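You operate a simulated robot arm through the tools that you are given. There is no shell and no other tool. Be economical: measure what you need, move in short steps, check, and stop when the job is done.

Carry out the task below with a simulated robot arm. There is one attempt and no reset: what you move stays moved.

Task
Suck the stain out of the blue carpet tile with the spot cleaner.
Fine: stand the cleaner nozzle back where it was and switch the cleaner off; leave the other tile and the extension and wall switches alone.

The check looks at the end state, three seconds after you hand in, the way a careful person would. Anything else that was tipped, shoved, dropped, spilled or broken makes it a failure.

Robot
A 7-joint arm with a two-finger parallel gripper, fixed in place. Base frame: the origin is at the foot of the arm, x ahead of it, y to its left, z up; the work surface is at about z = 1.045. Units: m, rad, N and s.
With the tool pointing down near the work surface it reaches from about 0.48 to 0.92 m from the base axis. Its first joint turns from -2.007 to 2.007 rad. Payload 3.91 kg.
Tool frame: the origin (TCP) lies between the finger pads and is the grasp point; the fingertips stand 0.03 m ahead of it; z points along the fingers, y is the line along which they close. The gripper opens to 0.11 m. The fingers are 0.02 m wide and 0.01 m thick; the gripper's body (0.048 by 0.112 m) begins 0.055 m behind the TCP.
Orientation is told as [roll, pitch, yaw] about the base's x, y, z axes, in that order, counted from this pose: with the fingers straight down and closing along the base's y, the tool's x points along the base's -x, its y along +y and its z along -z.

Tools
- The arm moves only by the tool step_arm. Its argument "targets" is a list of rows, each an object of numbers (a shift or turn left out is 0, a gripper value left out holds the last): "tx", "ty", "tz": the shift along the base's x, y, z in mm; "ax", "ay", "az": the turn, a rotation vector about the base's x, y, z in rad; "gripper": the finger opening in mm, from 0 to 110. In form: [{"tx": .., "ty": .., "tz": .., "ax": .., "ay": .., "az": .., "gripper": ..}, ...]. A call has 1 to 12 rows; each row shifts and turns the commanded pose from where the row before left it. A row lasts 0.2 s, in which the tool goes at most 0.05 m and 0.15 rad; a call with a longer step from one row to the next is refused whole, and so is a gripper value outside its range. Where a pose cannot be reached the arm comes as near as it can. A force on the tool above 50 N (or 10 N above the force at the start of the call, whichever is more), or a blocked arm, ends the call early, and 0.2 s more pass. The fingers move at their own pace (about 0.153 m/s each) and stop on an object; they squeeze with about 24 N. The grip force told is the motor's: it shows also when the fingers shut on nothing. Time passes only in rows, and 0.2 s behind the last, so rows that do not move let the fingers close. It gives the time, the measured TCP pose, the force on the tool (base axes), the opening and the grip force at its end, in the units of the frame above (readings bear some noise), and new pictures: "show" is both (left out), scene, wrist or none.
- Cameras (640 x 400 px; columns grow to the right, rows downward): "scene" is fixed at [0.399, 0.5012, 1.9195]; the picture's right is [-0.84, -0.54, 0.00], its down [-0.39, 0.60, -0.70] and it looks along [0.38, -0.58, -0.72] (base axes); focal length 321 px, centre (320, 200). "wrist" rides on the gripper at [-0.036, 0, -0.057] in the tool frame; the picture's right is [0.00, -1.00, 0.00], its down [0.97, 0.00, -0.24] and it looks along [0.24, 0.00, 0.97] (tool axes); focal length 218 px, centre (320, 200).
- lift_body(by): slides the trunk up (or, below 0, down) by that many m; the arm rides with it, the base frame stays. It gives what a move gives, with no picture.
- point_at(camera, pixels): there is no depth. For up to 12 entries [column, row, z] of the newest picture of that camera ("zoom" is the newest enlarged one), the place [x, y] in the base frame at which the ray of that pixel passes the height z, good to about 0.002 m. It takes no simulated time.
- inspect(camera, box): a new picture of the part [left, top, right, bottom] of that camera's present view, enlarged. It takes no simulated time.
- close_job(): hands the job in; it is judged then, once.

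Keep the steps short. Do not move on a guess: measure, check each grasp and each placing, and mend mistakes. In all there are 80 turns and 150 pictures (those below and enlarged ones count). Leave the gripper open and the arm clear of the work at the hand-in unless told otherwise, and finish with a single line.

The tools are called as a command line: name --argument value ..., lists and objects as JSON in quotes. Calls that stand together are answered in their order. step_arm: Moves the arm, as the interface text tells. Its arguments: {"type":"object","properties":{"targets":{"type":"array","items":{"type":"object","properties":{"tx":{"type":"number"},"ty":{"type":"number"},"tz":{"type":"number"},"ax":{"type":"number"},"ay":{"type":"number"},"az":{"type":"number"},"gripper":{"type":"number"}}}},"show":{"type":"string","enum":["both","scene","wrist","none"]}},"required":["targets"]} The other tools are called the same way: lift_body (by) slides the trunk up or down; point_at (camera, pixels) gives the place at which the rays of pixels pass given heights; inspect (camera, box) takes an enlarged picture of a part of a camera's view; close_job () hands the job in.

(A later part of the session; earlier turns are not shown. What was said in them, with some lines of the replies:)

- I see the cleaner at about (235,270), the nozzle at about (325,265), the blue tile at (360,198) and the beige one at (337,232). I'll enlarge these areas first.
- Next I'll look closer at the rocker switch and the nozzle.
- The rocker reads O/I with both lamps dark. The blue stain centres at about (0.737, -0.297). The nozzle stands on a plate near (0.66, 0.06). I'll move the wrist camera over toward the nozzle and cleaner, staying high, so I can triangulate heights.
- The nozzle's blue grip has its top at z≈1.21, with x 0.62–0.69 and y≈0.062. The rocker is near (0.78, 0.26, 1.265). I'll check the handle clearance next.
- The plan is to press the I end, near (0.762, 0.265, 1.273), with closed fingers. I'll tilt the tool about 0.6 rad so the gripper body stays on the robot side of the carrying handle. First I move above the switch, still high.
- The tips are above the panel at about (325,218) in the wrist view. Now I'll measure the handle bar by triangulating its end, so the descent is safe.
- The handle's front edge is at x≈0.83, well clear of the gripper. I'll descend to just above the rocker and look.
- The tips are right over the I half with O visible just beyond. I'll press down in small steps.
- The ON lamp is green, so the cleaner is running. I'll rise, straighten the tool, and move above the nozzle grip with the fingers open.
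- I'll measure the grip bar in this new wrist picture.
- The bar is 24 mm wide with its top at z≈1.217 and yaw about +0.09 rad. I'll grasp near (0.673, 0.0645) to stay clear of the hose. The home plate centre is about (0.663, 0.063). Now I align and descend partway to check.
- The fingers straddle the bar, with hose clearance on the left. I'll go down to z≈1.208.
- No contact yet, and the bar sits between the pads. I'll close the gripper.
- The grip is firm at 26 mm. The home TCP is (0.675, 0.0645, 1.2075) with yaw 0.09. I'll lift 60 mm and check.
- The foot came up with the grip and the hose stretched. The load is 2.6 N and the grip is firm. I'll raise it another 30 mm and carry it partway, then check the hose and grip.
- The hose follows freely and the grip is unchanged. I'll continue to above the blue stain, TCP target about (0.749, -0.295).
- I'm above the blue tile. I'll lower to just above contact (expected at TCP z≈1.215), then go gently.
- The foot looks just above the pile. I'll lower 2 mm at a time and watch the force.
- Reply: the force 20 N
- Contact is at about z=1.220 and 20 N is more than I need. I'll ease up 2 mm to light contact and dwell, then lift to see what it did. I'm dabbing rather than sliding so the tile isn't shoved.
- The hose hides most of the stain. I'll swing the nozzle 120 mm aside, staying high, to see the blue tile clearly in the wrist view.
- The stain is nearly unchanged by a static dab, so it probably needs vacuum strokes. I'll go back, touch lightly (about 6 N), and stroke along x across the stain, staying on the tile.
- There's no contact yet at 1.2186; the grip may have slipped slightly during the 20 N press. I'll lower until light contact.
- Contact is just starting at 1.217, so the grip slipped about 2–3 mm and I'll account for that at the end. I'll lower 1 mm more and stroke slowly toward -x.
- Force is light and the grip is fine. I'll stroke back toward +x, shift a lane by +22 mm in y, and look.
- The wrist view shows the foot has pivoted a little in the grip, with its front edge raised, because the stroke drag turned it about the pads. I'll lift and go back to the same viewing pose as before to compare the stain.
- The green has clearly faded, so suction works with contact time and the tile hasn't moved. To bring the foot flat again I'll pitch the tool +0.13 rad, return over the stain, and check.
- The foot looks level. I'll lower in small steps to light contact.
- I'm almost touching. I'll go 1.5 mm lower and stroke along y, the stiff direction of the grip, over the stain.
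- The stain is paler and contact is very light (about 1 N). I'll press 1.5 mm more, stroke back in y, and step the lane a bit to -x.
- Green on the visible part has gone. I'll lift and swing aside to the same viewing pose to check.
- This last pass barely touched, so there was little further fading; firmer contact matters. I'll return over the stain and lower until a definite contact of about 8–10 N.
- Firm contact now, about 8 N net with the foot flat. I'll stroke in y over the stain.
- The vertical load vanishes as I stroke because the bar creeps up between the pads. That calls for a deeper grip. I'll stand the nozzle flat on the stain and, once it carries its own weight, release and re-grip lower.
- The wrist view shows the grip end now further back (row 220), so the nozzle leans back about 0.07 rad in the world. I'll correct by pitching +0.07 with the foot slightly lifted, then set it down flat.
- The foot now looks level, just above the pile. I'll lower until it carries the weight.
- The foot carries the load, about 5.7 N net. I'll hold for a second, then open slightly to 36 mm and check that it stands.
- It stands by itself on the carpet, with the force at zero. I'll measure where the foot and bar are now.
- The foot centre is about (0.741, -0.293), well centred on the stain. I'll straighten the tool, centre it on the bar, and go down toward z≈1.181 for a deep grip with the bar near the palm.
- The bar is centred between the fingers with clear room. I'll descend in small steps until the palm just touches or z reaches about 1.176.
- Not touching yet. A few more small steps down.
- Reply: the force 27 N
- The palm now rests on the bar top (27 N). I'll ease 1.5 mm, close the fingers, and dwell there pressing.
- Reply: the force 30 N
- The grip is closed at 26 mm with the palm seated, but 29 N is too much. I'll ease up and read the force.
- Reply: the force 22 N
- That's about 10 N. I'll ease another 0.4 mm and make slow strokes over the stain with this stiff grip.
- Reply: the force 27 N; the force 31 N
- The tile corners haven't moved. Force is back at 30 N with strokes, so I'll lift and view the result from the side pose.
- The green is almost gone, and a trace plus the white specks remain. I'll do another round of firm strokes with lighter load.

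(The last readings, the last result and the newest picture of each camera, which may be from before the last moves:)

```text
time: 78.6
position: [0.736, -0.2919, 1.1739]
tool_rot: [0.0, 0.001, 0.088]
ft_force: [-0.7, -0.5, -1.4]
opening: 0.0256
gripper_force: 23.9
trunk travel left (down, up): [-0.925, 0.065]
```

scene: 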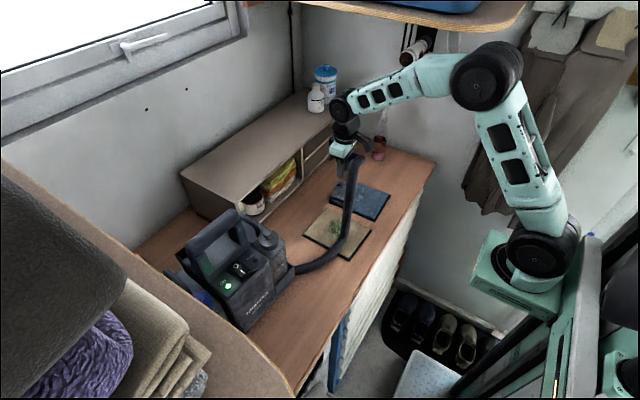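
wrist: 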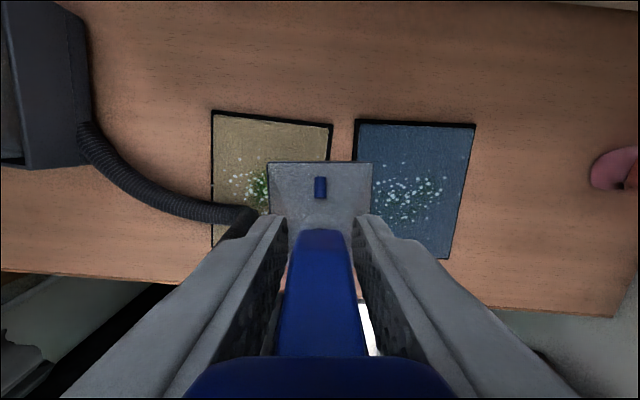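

Contact is very light (about 1.5 N net). I'll press 1.2 mm more and stroke in both axes.

step_arm --targets '[{"tz": -1.2}, {"tx": 8}, {"tx": 8}, {"tx": 8}, {"ty": 8}, {"ty": 8}, {"ty": 8}, {"tx": -8}, {"tx": -8}, {"tx": -8}, {"tx": -8}, {"tx": -8}]' --show "none"

step_arm --targets '[{"ty": -8}, {"ty": -8}, {"ty": -8}, {"ty": -8}, {"ty": -8}, {"ty": -8}, {"tx": 8}, {"tx": 8}, {"tx": 8}, {"tx": 8}, {"tx": 8}]' --show "none"

step_arm --targets '[{"ty": 8}, {"ty": 8}, {"ty": 8}, {"tx": -8}, {"tx": -8}, {}, {}, {}, {}]' --show "scene"

inspect --camera "scene" --box '[330, 130, 410, 210]'

```text
time: 81.2
position: [0.719, -0.2675, 1.1725]
tool_rot: [0.0, -0.001, 0.09]
ft_force: [2.1, -0.1, 2.7]
opening: 0.0255
gripper_force: 23.9
trunk travel left (down, up): [-0.925, 0.065]
```

```text
time: 82.2
position: [0.7229, -0.2927, 1.1775]
tool_rot: [-0.001, -0.008, 0.091]
ft_force: [-1.2, 7.9, 21.0]
opening: 0.0273
gripper_force: 23.9
trunk travel left (down, up): [-0.925, 0.065]
stopped in row 4: the force on the tool passed its limit (the readings are from after the stop); the commanded pose is now the measured one
```

```text
time: 84.2
position: [0.7062, -0.273, 1.1758]
tool_rot: [0.0, -0.008, 0.089]
ft_force: [0.4, 0.4, -2.2]
opening: 0.0259
gripper_force: 24.4
trunk travel left (down, up): [-0.925, 0.065]
```

scene: 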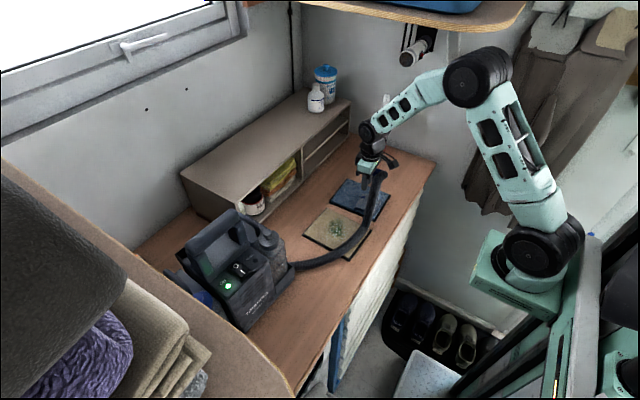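

```text
5.00 times, centred on (370, 170) of scene
```

zoom: 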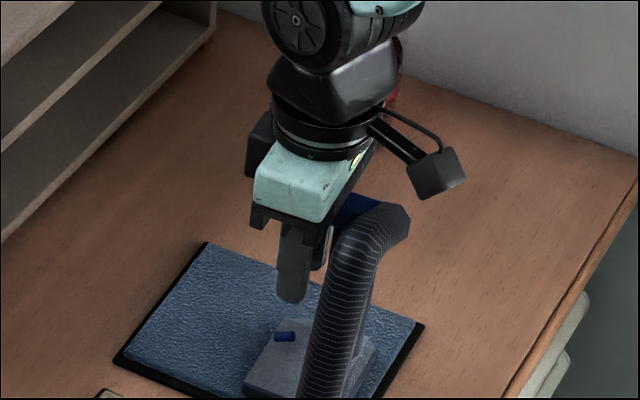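

Force spiked once and stopped that stroke; it's now relaxed, and the tile corners are unmoved. The visible carpet looks clean. I'll lift and inspect the tile and the grip.

step_arm --targets '[{"tz": 10}, {"tz": 30}, {"tz": 40}, {"tz": 30, "tx": 12}, {"ty": 35, "tx": 12}, {"ty": 35, "tx": 12}, {"ty": 30, "tx": 8}, {}]'

inspect --camera "wrist" --box '[330, 80, 530, 260]'

inspect --camera "scene" --box '[310, 130, 410, 240]'

```text
time: 86.0
position: [0.7523, -0.1699, 1.2847]
tool_rot: [0.001, -0.005, 0.091]
ft_force: [-0.7, 0.1, -2.3]
opening: 0.0257
gripper_force: 24.4
trunk travel left (down, up): [-0.925, 0.065]
```

scene: 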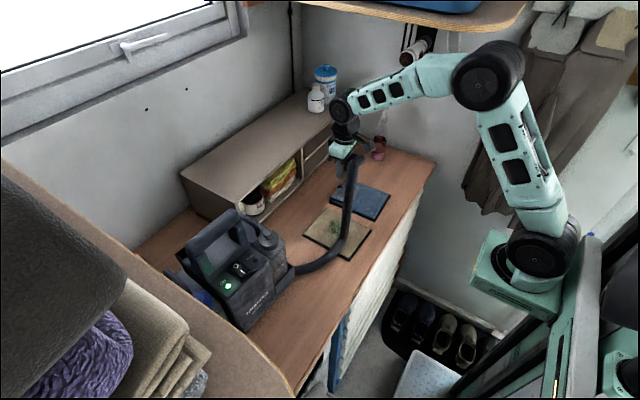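
wrist: 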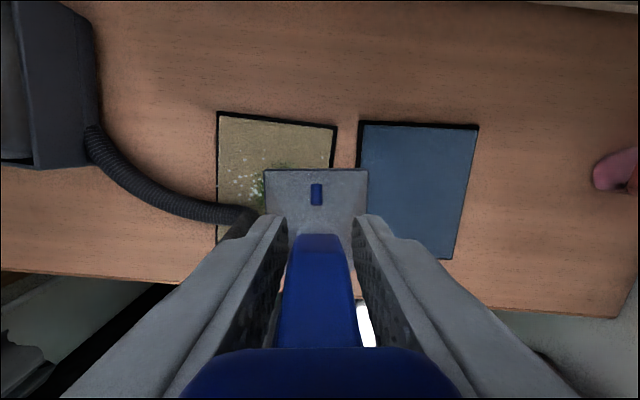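

```text
2.22 times, centred on (430, 170) of wrist
```

zoom: 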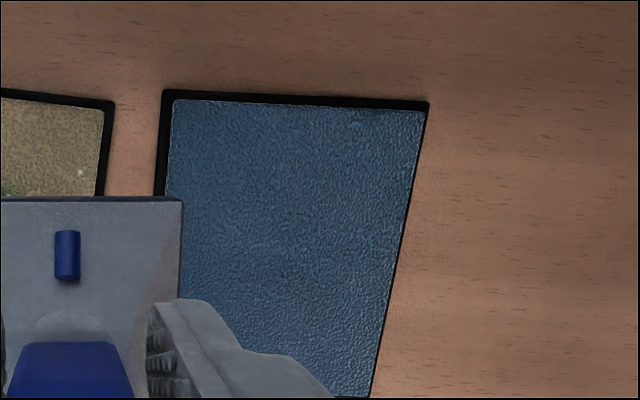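

```text
3.64 times, centred on (360, 185) of scene
```

zoom: 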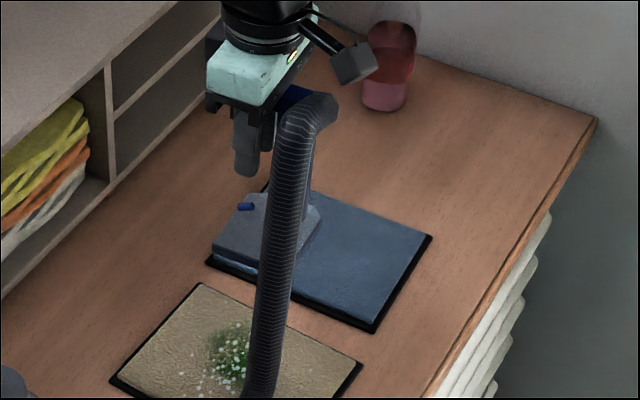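

The blue tile is fully clean and still in place. Now I bring the nozzle home. I'll measure the foot's front corners relative to the tool to set the landing spot (home front corners: (0.698, 0.105) and (0.703, 0.029)).

point_at --camera "wrist" --pixels '[[264.5, 169, 1.182], [368, 169, 1.182], [264.5, 169, 1.172], [368, 169, 1.172]]'

step_arm --targets '[{"ty": 35, "tx": -10}, {"ty": 40, "tx": -12}, {"ty": 40, "tx": -12}, {"ty": 40, "tx": -12}, {"ty": 40, "tx": -12}, {"ty": 40, "tx": -12}, {}]'

```text
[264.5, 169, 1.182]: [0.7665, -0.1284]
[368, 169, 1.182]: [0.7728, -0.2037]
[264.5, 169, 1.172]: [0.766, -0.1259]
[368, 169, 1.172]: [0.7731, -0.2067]
```

```text
time: 87.6
position: [0.6804, 0.0642, 1.2848]
tool_rot: [0.0, -0.007, 0.089]
ft_force: [0.7, 0.9, -3.4]
opening: 0.0257
gripper_force: 24.1
trunk travel left (down, up): [-0.925, 0.065]
```

scene: 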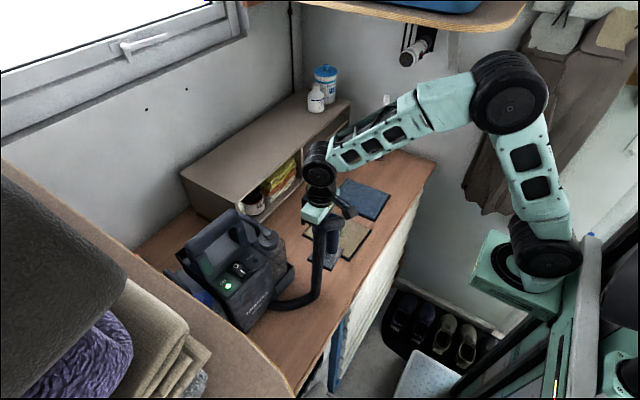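
wrist: 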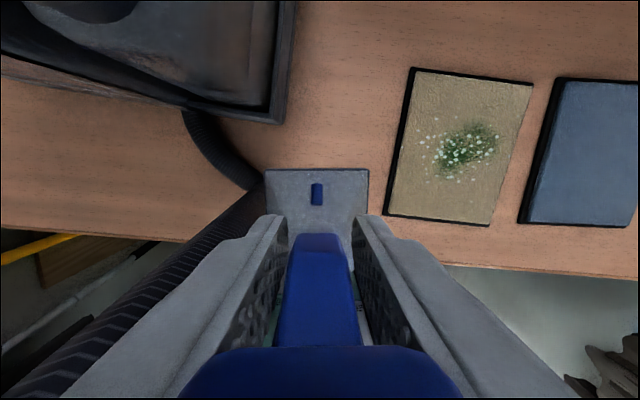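

The landing TCP target is about (0.6825, 0.064), z≈1.162. I'll lower to just above the table and check.

step_arm --targets '[{"tx": 2, "tz": -30, "ay": 0.005}, {"tz": -40}, {"tz": -35}, {"tz": -10}, {}]'

inspect --camera "scene" --box '[270, 200, 370, 300]'

point_at --camera "scene" --pixels '[[325, 292, 1.05]]'

```text
time: 88.8
position: [0.6835, 0.064, 1.1707]
tool_rot: [0.002, -0.002, 0.089]
ft_force: [0.0, -0.3, -3.2]
opening: 0.0258
gripper_force: 24.0
trunk travel left (down, up): [-0.925, 0.065]
```

scene: 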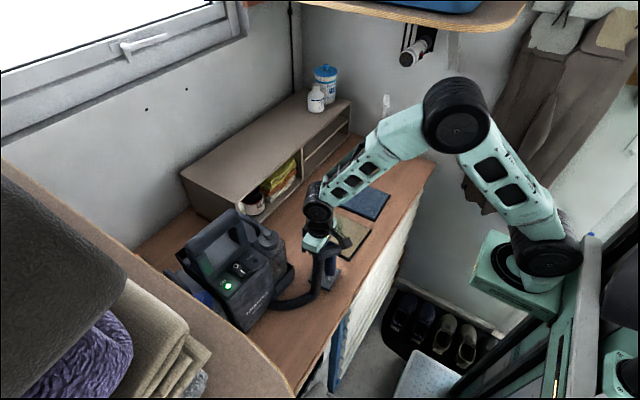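
wrist: 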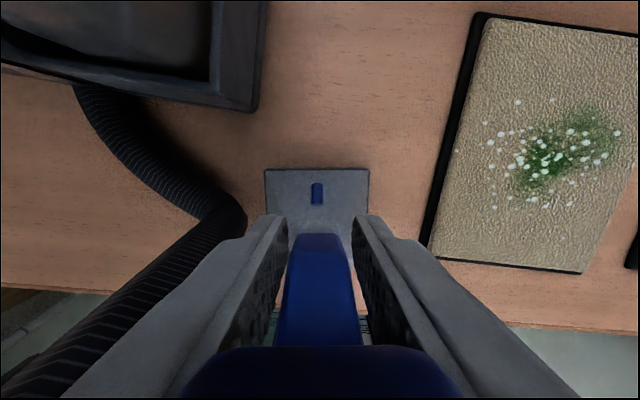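

```text
4.00 times, centred on (320, 250) of scene
```

zoom: 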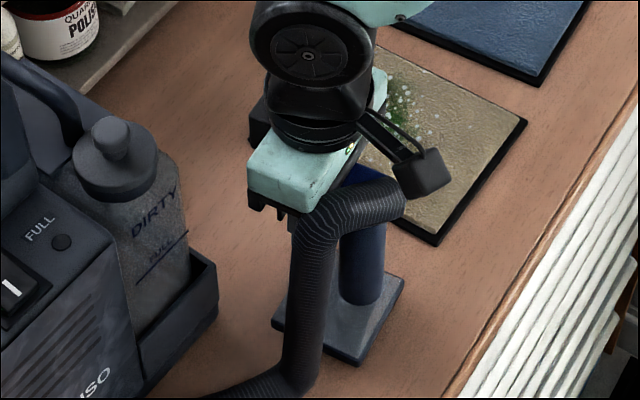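

```text
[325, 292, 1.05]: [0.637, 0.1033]
```

Comparing with the original picture, the foot is about 3 mm too far left (+x,+y). I'll shift (-2.5, -1.5) mm and lower gently to contact.

step_arm --targets '[{"tx": -2.5, "ty": -1.5}, {"tz": -4}, {"tz": -2.5}, {}]' --show "none"

step_arm --targets '[{"tz": -1.5}, {}]' --show "none"

```text
time: 89.8
position: [0.6796, 0.0615, 1.1633]
tool_rot: [0.002, -0.001, 0.089]
ft_force: [-0.6, -1.0, -1.5]
opening: 0.0257
gripper_force: 23.9
trunk travel left (down, up): [-0.925, 0.065]
```

```text
time: 90.4
position: [0.6813, 0.0637, 1.1624]
tool_rot: [0.001, -0.001, 0.09]
ft_force: [-0.1, 0.4, -3.9]
opening: 0.0258
gripper_force: 23.6
trunk travel left (down, up): [-0.925, 0.065]
```

step_arm --targets '[{"tz": -1.2}, {}]' --show "none"

step_arm --targets '[{"tz": -0.8}, {}]' --show "scene"

inspect --camera "scene" --box '[270, 200, 370, 300]'

```text
time: 91.0
position: [0.6816, 0.0617, 1.1615]
tool_rot: [0.001, -0.001, 0.09]
ft_force: [-0.2, 0.1, -0.1]
opening: 0.0258
gripper_force: 23.8
trunk travel left (down, up): [-0.925, 0.065]
```

```text
time: 91.6
position: [0.6799, 0.0628, 1.162]
tool_rot: [0.001, -0.002, 0.09]
ft_force: [-0.8, 2.7, 10.1]
opening: 0.0256
gripper_force: 24.3
trunk travel left (down, up): [-0.925, 0.065]
```

scene: 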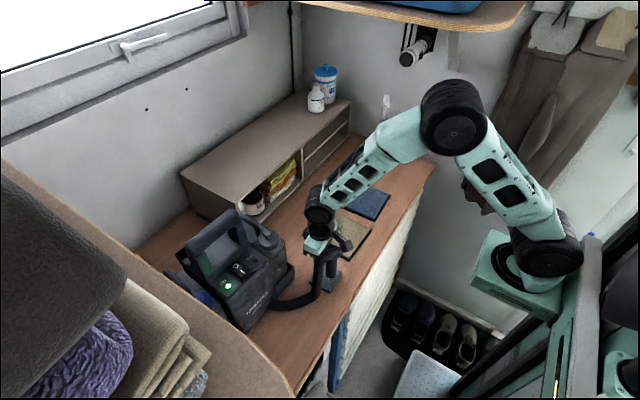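

```text
4.00 times, centred on (320, 250) of scene
```

zoom: 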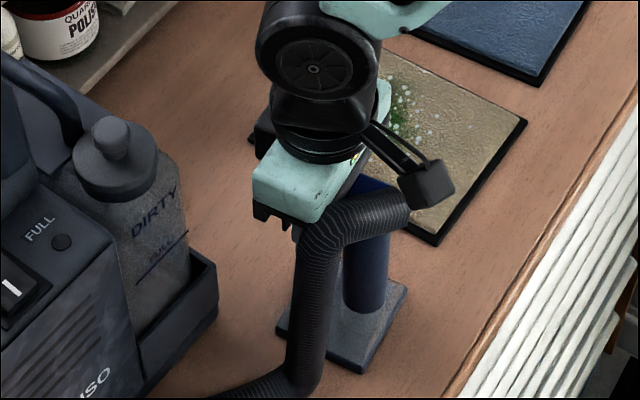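

The foot corners now match the original picture, and the foot is firmly on the table. I'll ease off, open to 46 mm, and check it stands.

step_arm --targets '[{"tz": 0.5}, {"gripper": 34}, {"gripper": 46}, {}, {"tz": 6}, {"tz": 8}, {}]'

inspect --camera "scene" --box '[270, 200, 370, 300]'

```text
time: 93.2
position: [0.6814, 0.0623, 1.1755]
tool_rot: [0.001, -0.002, 0.091]
ft_force: [-0.4, 0.4, -1.5]
opening: 0.0459
gripper_force: 0.0
trunk travel left (down, up): [-0.925, 0.065]
```

scene: 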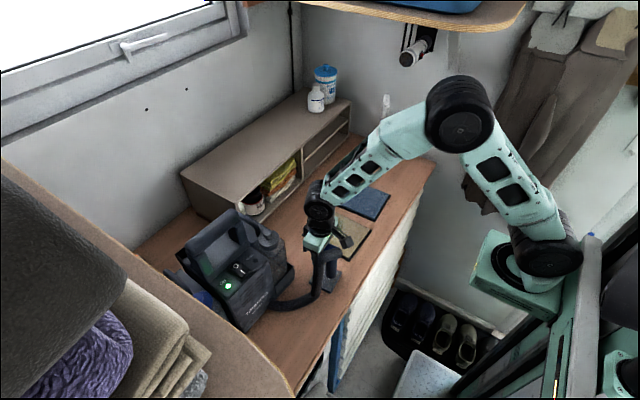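
wrist: 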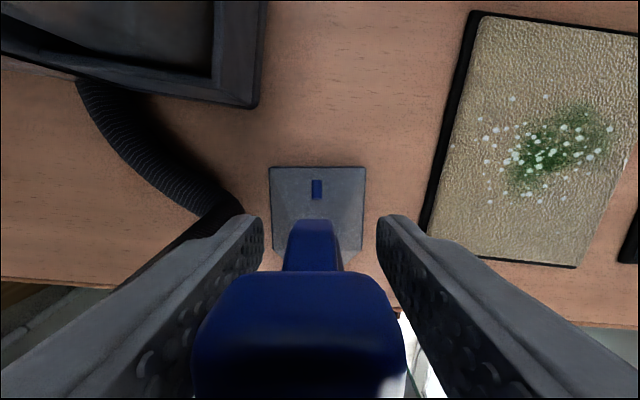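

```text
4.00 times, centred on (320, 250) of scene
```

zoom: 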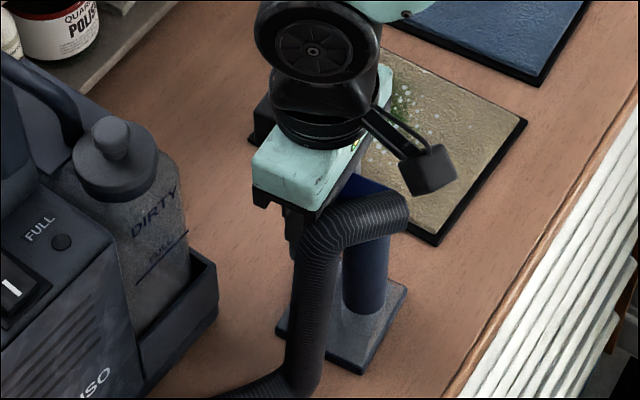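

The nozzle stands. The bar is slightly left of centre between the fingers, so I'll shift +2 mm in y and rise straight up, well clear.

step_arm --targets '[{"ty": 2}, {"tz": 15}, {"tz": 25}, {"tz": 40}, {"tz": 45}, {"tz": 45}, {"tz": 45}, {}]'

inspect --camera "scene" --box '[270, 200, 370, 300]'

inspect --camera "wrist" --box '[60, 60, 460, 240]'

```text
time: 95.0
position: [0.6805, 0.0631, 1.39]
tool_rot: [0.003, -0.002, 0.091]
ft_force: [0.3, 0.1, -0.2]
opening: 0.0457
gripper_force: 0.1
trunk travel left (down, up): [-0.925, 0.065]
```

scene: 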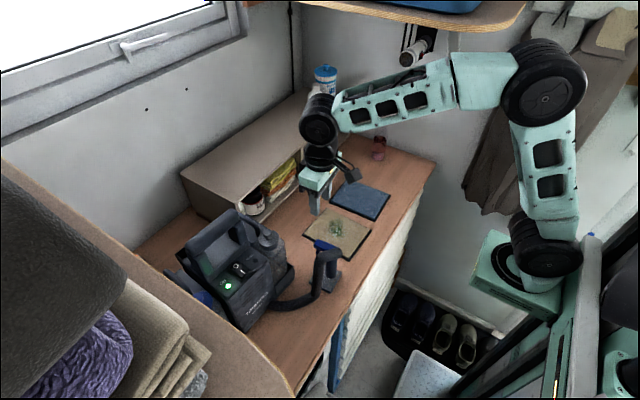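
wrist: 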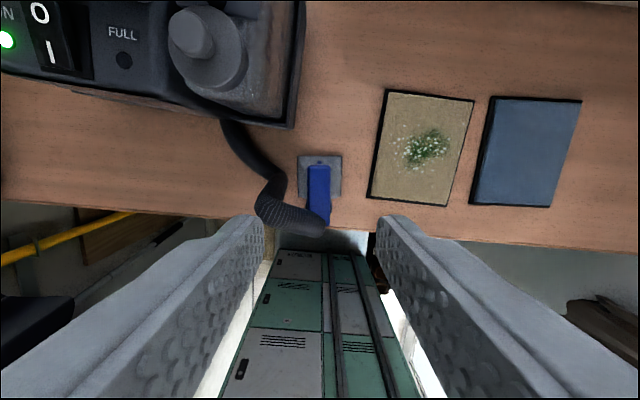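

```text
4.00 times, centred on (320, 250) of scene
```

zoom: 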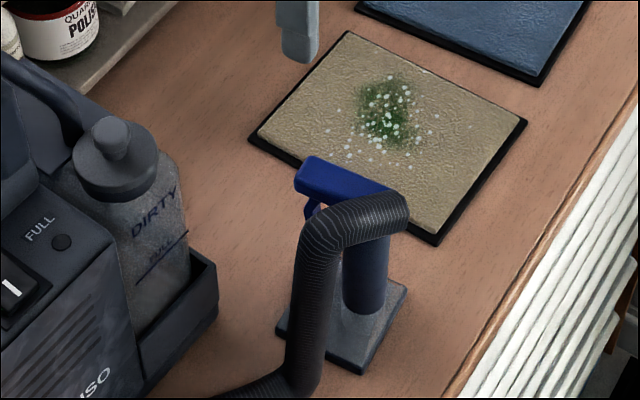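

```text
1.60 times, centred on (260, 150) of wrist
```

zoom: 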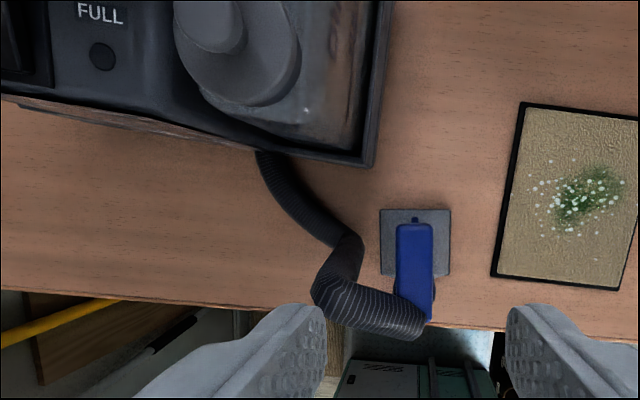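

The nozzle stands exactly as it was, and the beige tile is untouched. Next is switching off: fingers closed, tilt -0.6 again, above the O end with TCP target (0.775, 0.263).

step_arm --targets '[{"tz": 40, "az": -0.09, "gripper": 0}, {"ty": 40, "tx": 18, "ay": -0.12}, {"ty": 40, "tx": 19, "ay": -0.12}, {"ty": 40, "tx": 19, "ay": -0.12}, {"ty": 40, "tx": 19, "ay": -0.12}, {"ty": 40, "tx": 19, "ay": -0.12}, {"tz": -40}, {"tz": -40}, {}]' --show "wrist"

```text
time: 97.0
position: [0.775, 0.2644, 1.3486]
tool_rot: [0.001, -0.601, 0.0]
ft_force: [0.1, 0.6, -0.1]
opening: 0.0
gripper_force: 23.7
trunk travel left (down, up): [-0.925, 0.065]
```

wrist: 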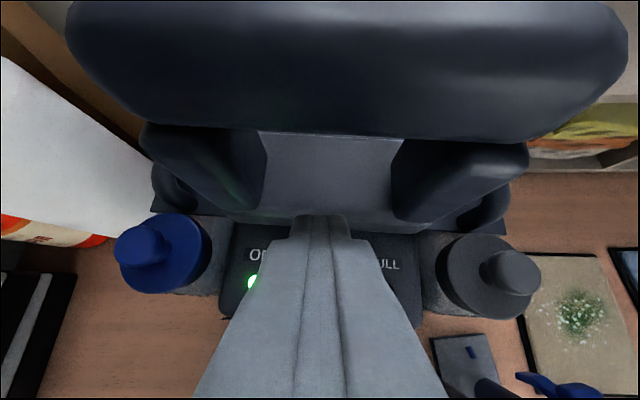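

The tips line up with the rocker. I'll lower to just above it and check.

step_arm --targets '[{"tz": -15}, {"tz": -15}, {"tz": -5}, {}]' --show "wrist"

inspect --camera "wrist" --box '[220, 150, 420, 280]'

```text
time: 98.0
position: [0.773, 0.2647, 1.314]
tool_rot: [0.003, -0.603, 0.001]
ft_force: [-0.6, -0.5, -0.3]
opening: 0.0
gripper_force: 23.8
trunk travel left (down, up): [-0.925, 0.065]
```

wrist: 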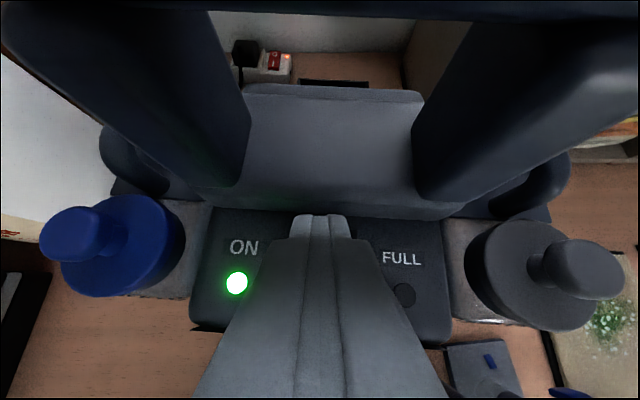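

```text
3.08 times, centred on (320, 215) of wrist
```

zoom: 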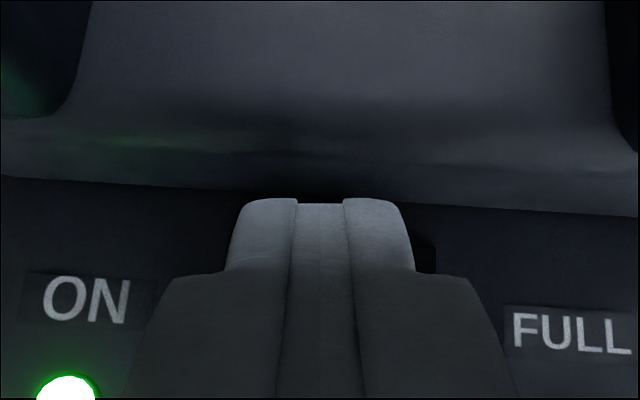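

The tips are over the O half, just short of the housing slope. I'll press down in small steps.

step_arm --targets '[{"tz": -3}, {"tz": -3}, {"tz": -3}, {"tz": -3}, {}]' --show "wrist"

```text
time: 99.2
position: [0.775, 0.2646, 1.3022]
tool_rot: [0.002, -0.602, 0.001]
ft_force: [0.0, -0.2, 0.6]
opening: 0.0
gripper_force: 23.5
trunk travel left (down, up): [-0.925, 0.065]
```

wrist: 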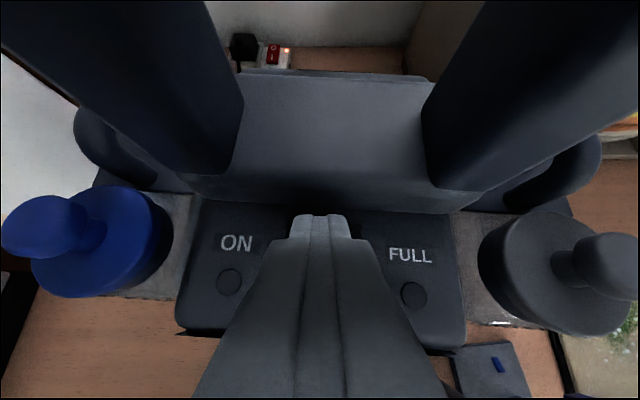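

The ON lamp is out, and the extension socket still shows its light, untouched. I'll rise straight up, straighten the tool, move clear to near the starting pose, and open the gripper.

step_arm --targets '[{"tz": 40}, {"tz": 45}, {"tz": 45}, {"tz": 35}, {"tx": -25, "ty": -40, "ay": 0.12}, {"tx": -25, "ty": -40, "ay": 0.12}, {"tx": -25, "ty": -40, "ay": 0.12}, {"tx": -25, "ty": -40, "ay": 0.12}, {"tx": -25, "ty": -40, "ay": 0.12, "gripper": 110}, {"ty": -45}, {"ty": -45}, {"ty": -45}]' --show "none"

step_arm --targets '[{"ty": -45}, {"ty": -45}, {"ty": -45}, {"ty": -45}, {}]' --show "both"

inspect --camera "scene" --box '[160, 170, 410, 330]'

inspect --camera "scene" --box '[220, 245, 270, 290]'

```text
time: 101.8
position: [0.6491, -0.0688, 1.4661]
tool_rot: [0.001, -0.003, -0.001]
ft_force: [0.3, 0.8, -0.3]
opening: 0.11
gripper_force: 0.0
trunk travel left (down, up): [-0.925, 0.065]
```

```text
time: 103.0
position: [0.6478, -0.2501, 1.4676]
tool_rot: [0.001, -0.002, 0.0]
ft_force: [0.7, -0.5, 0.6]
opening: 0.11
gripper_force: 0.0
trunk travel left (down, up): [-0.925, 0.065]
```

scene: 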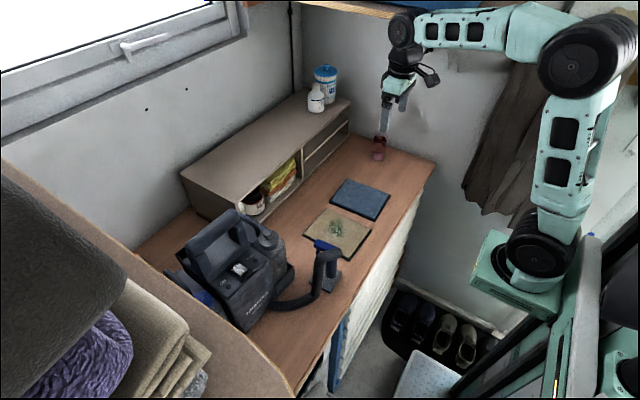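
wrist: 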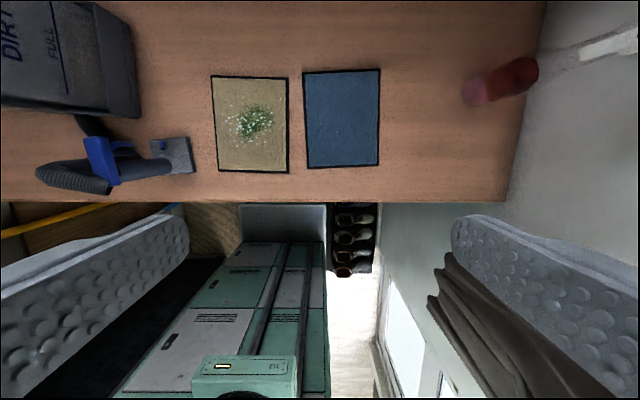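

```text
2.50 times, centred on (285, 250) of scene
```

zoom: 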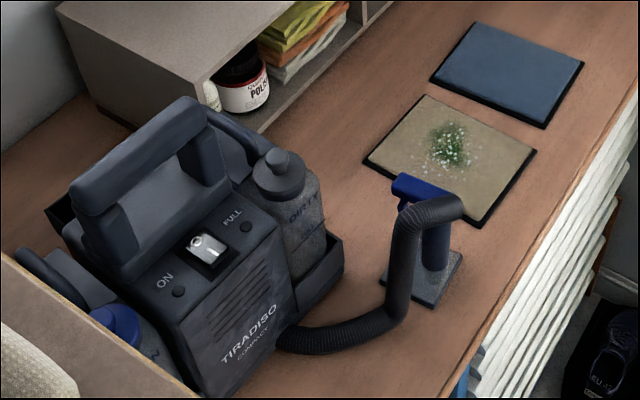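

```text
8.89 times, centred on (245, 268) of scene
```

zoom: 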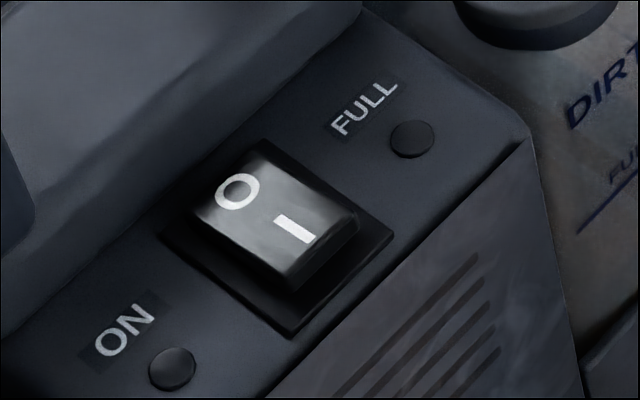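

The rocker is at O with the lamp off, the nozzle stands at home, the blue tile is clean, the other tile is untouched, and the arm is clear. I'll hand in.

close_job

```text
The job is handed in.
```

The stain is out of the blue tile, the nozzle is back in its place, the cleaner is off, and the other tile and the extension and wall switches were left alone.
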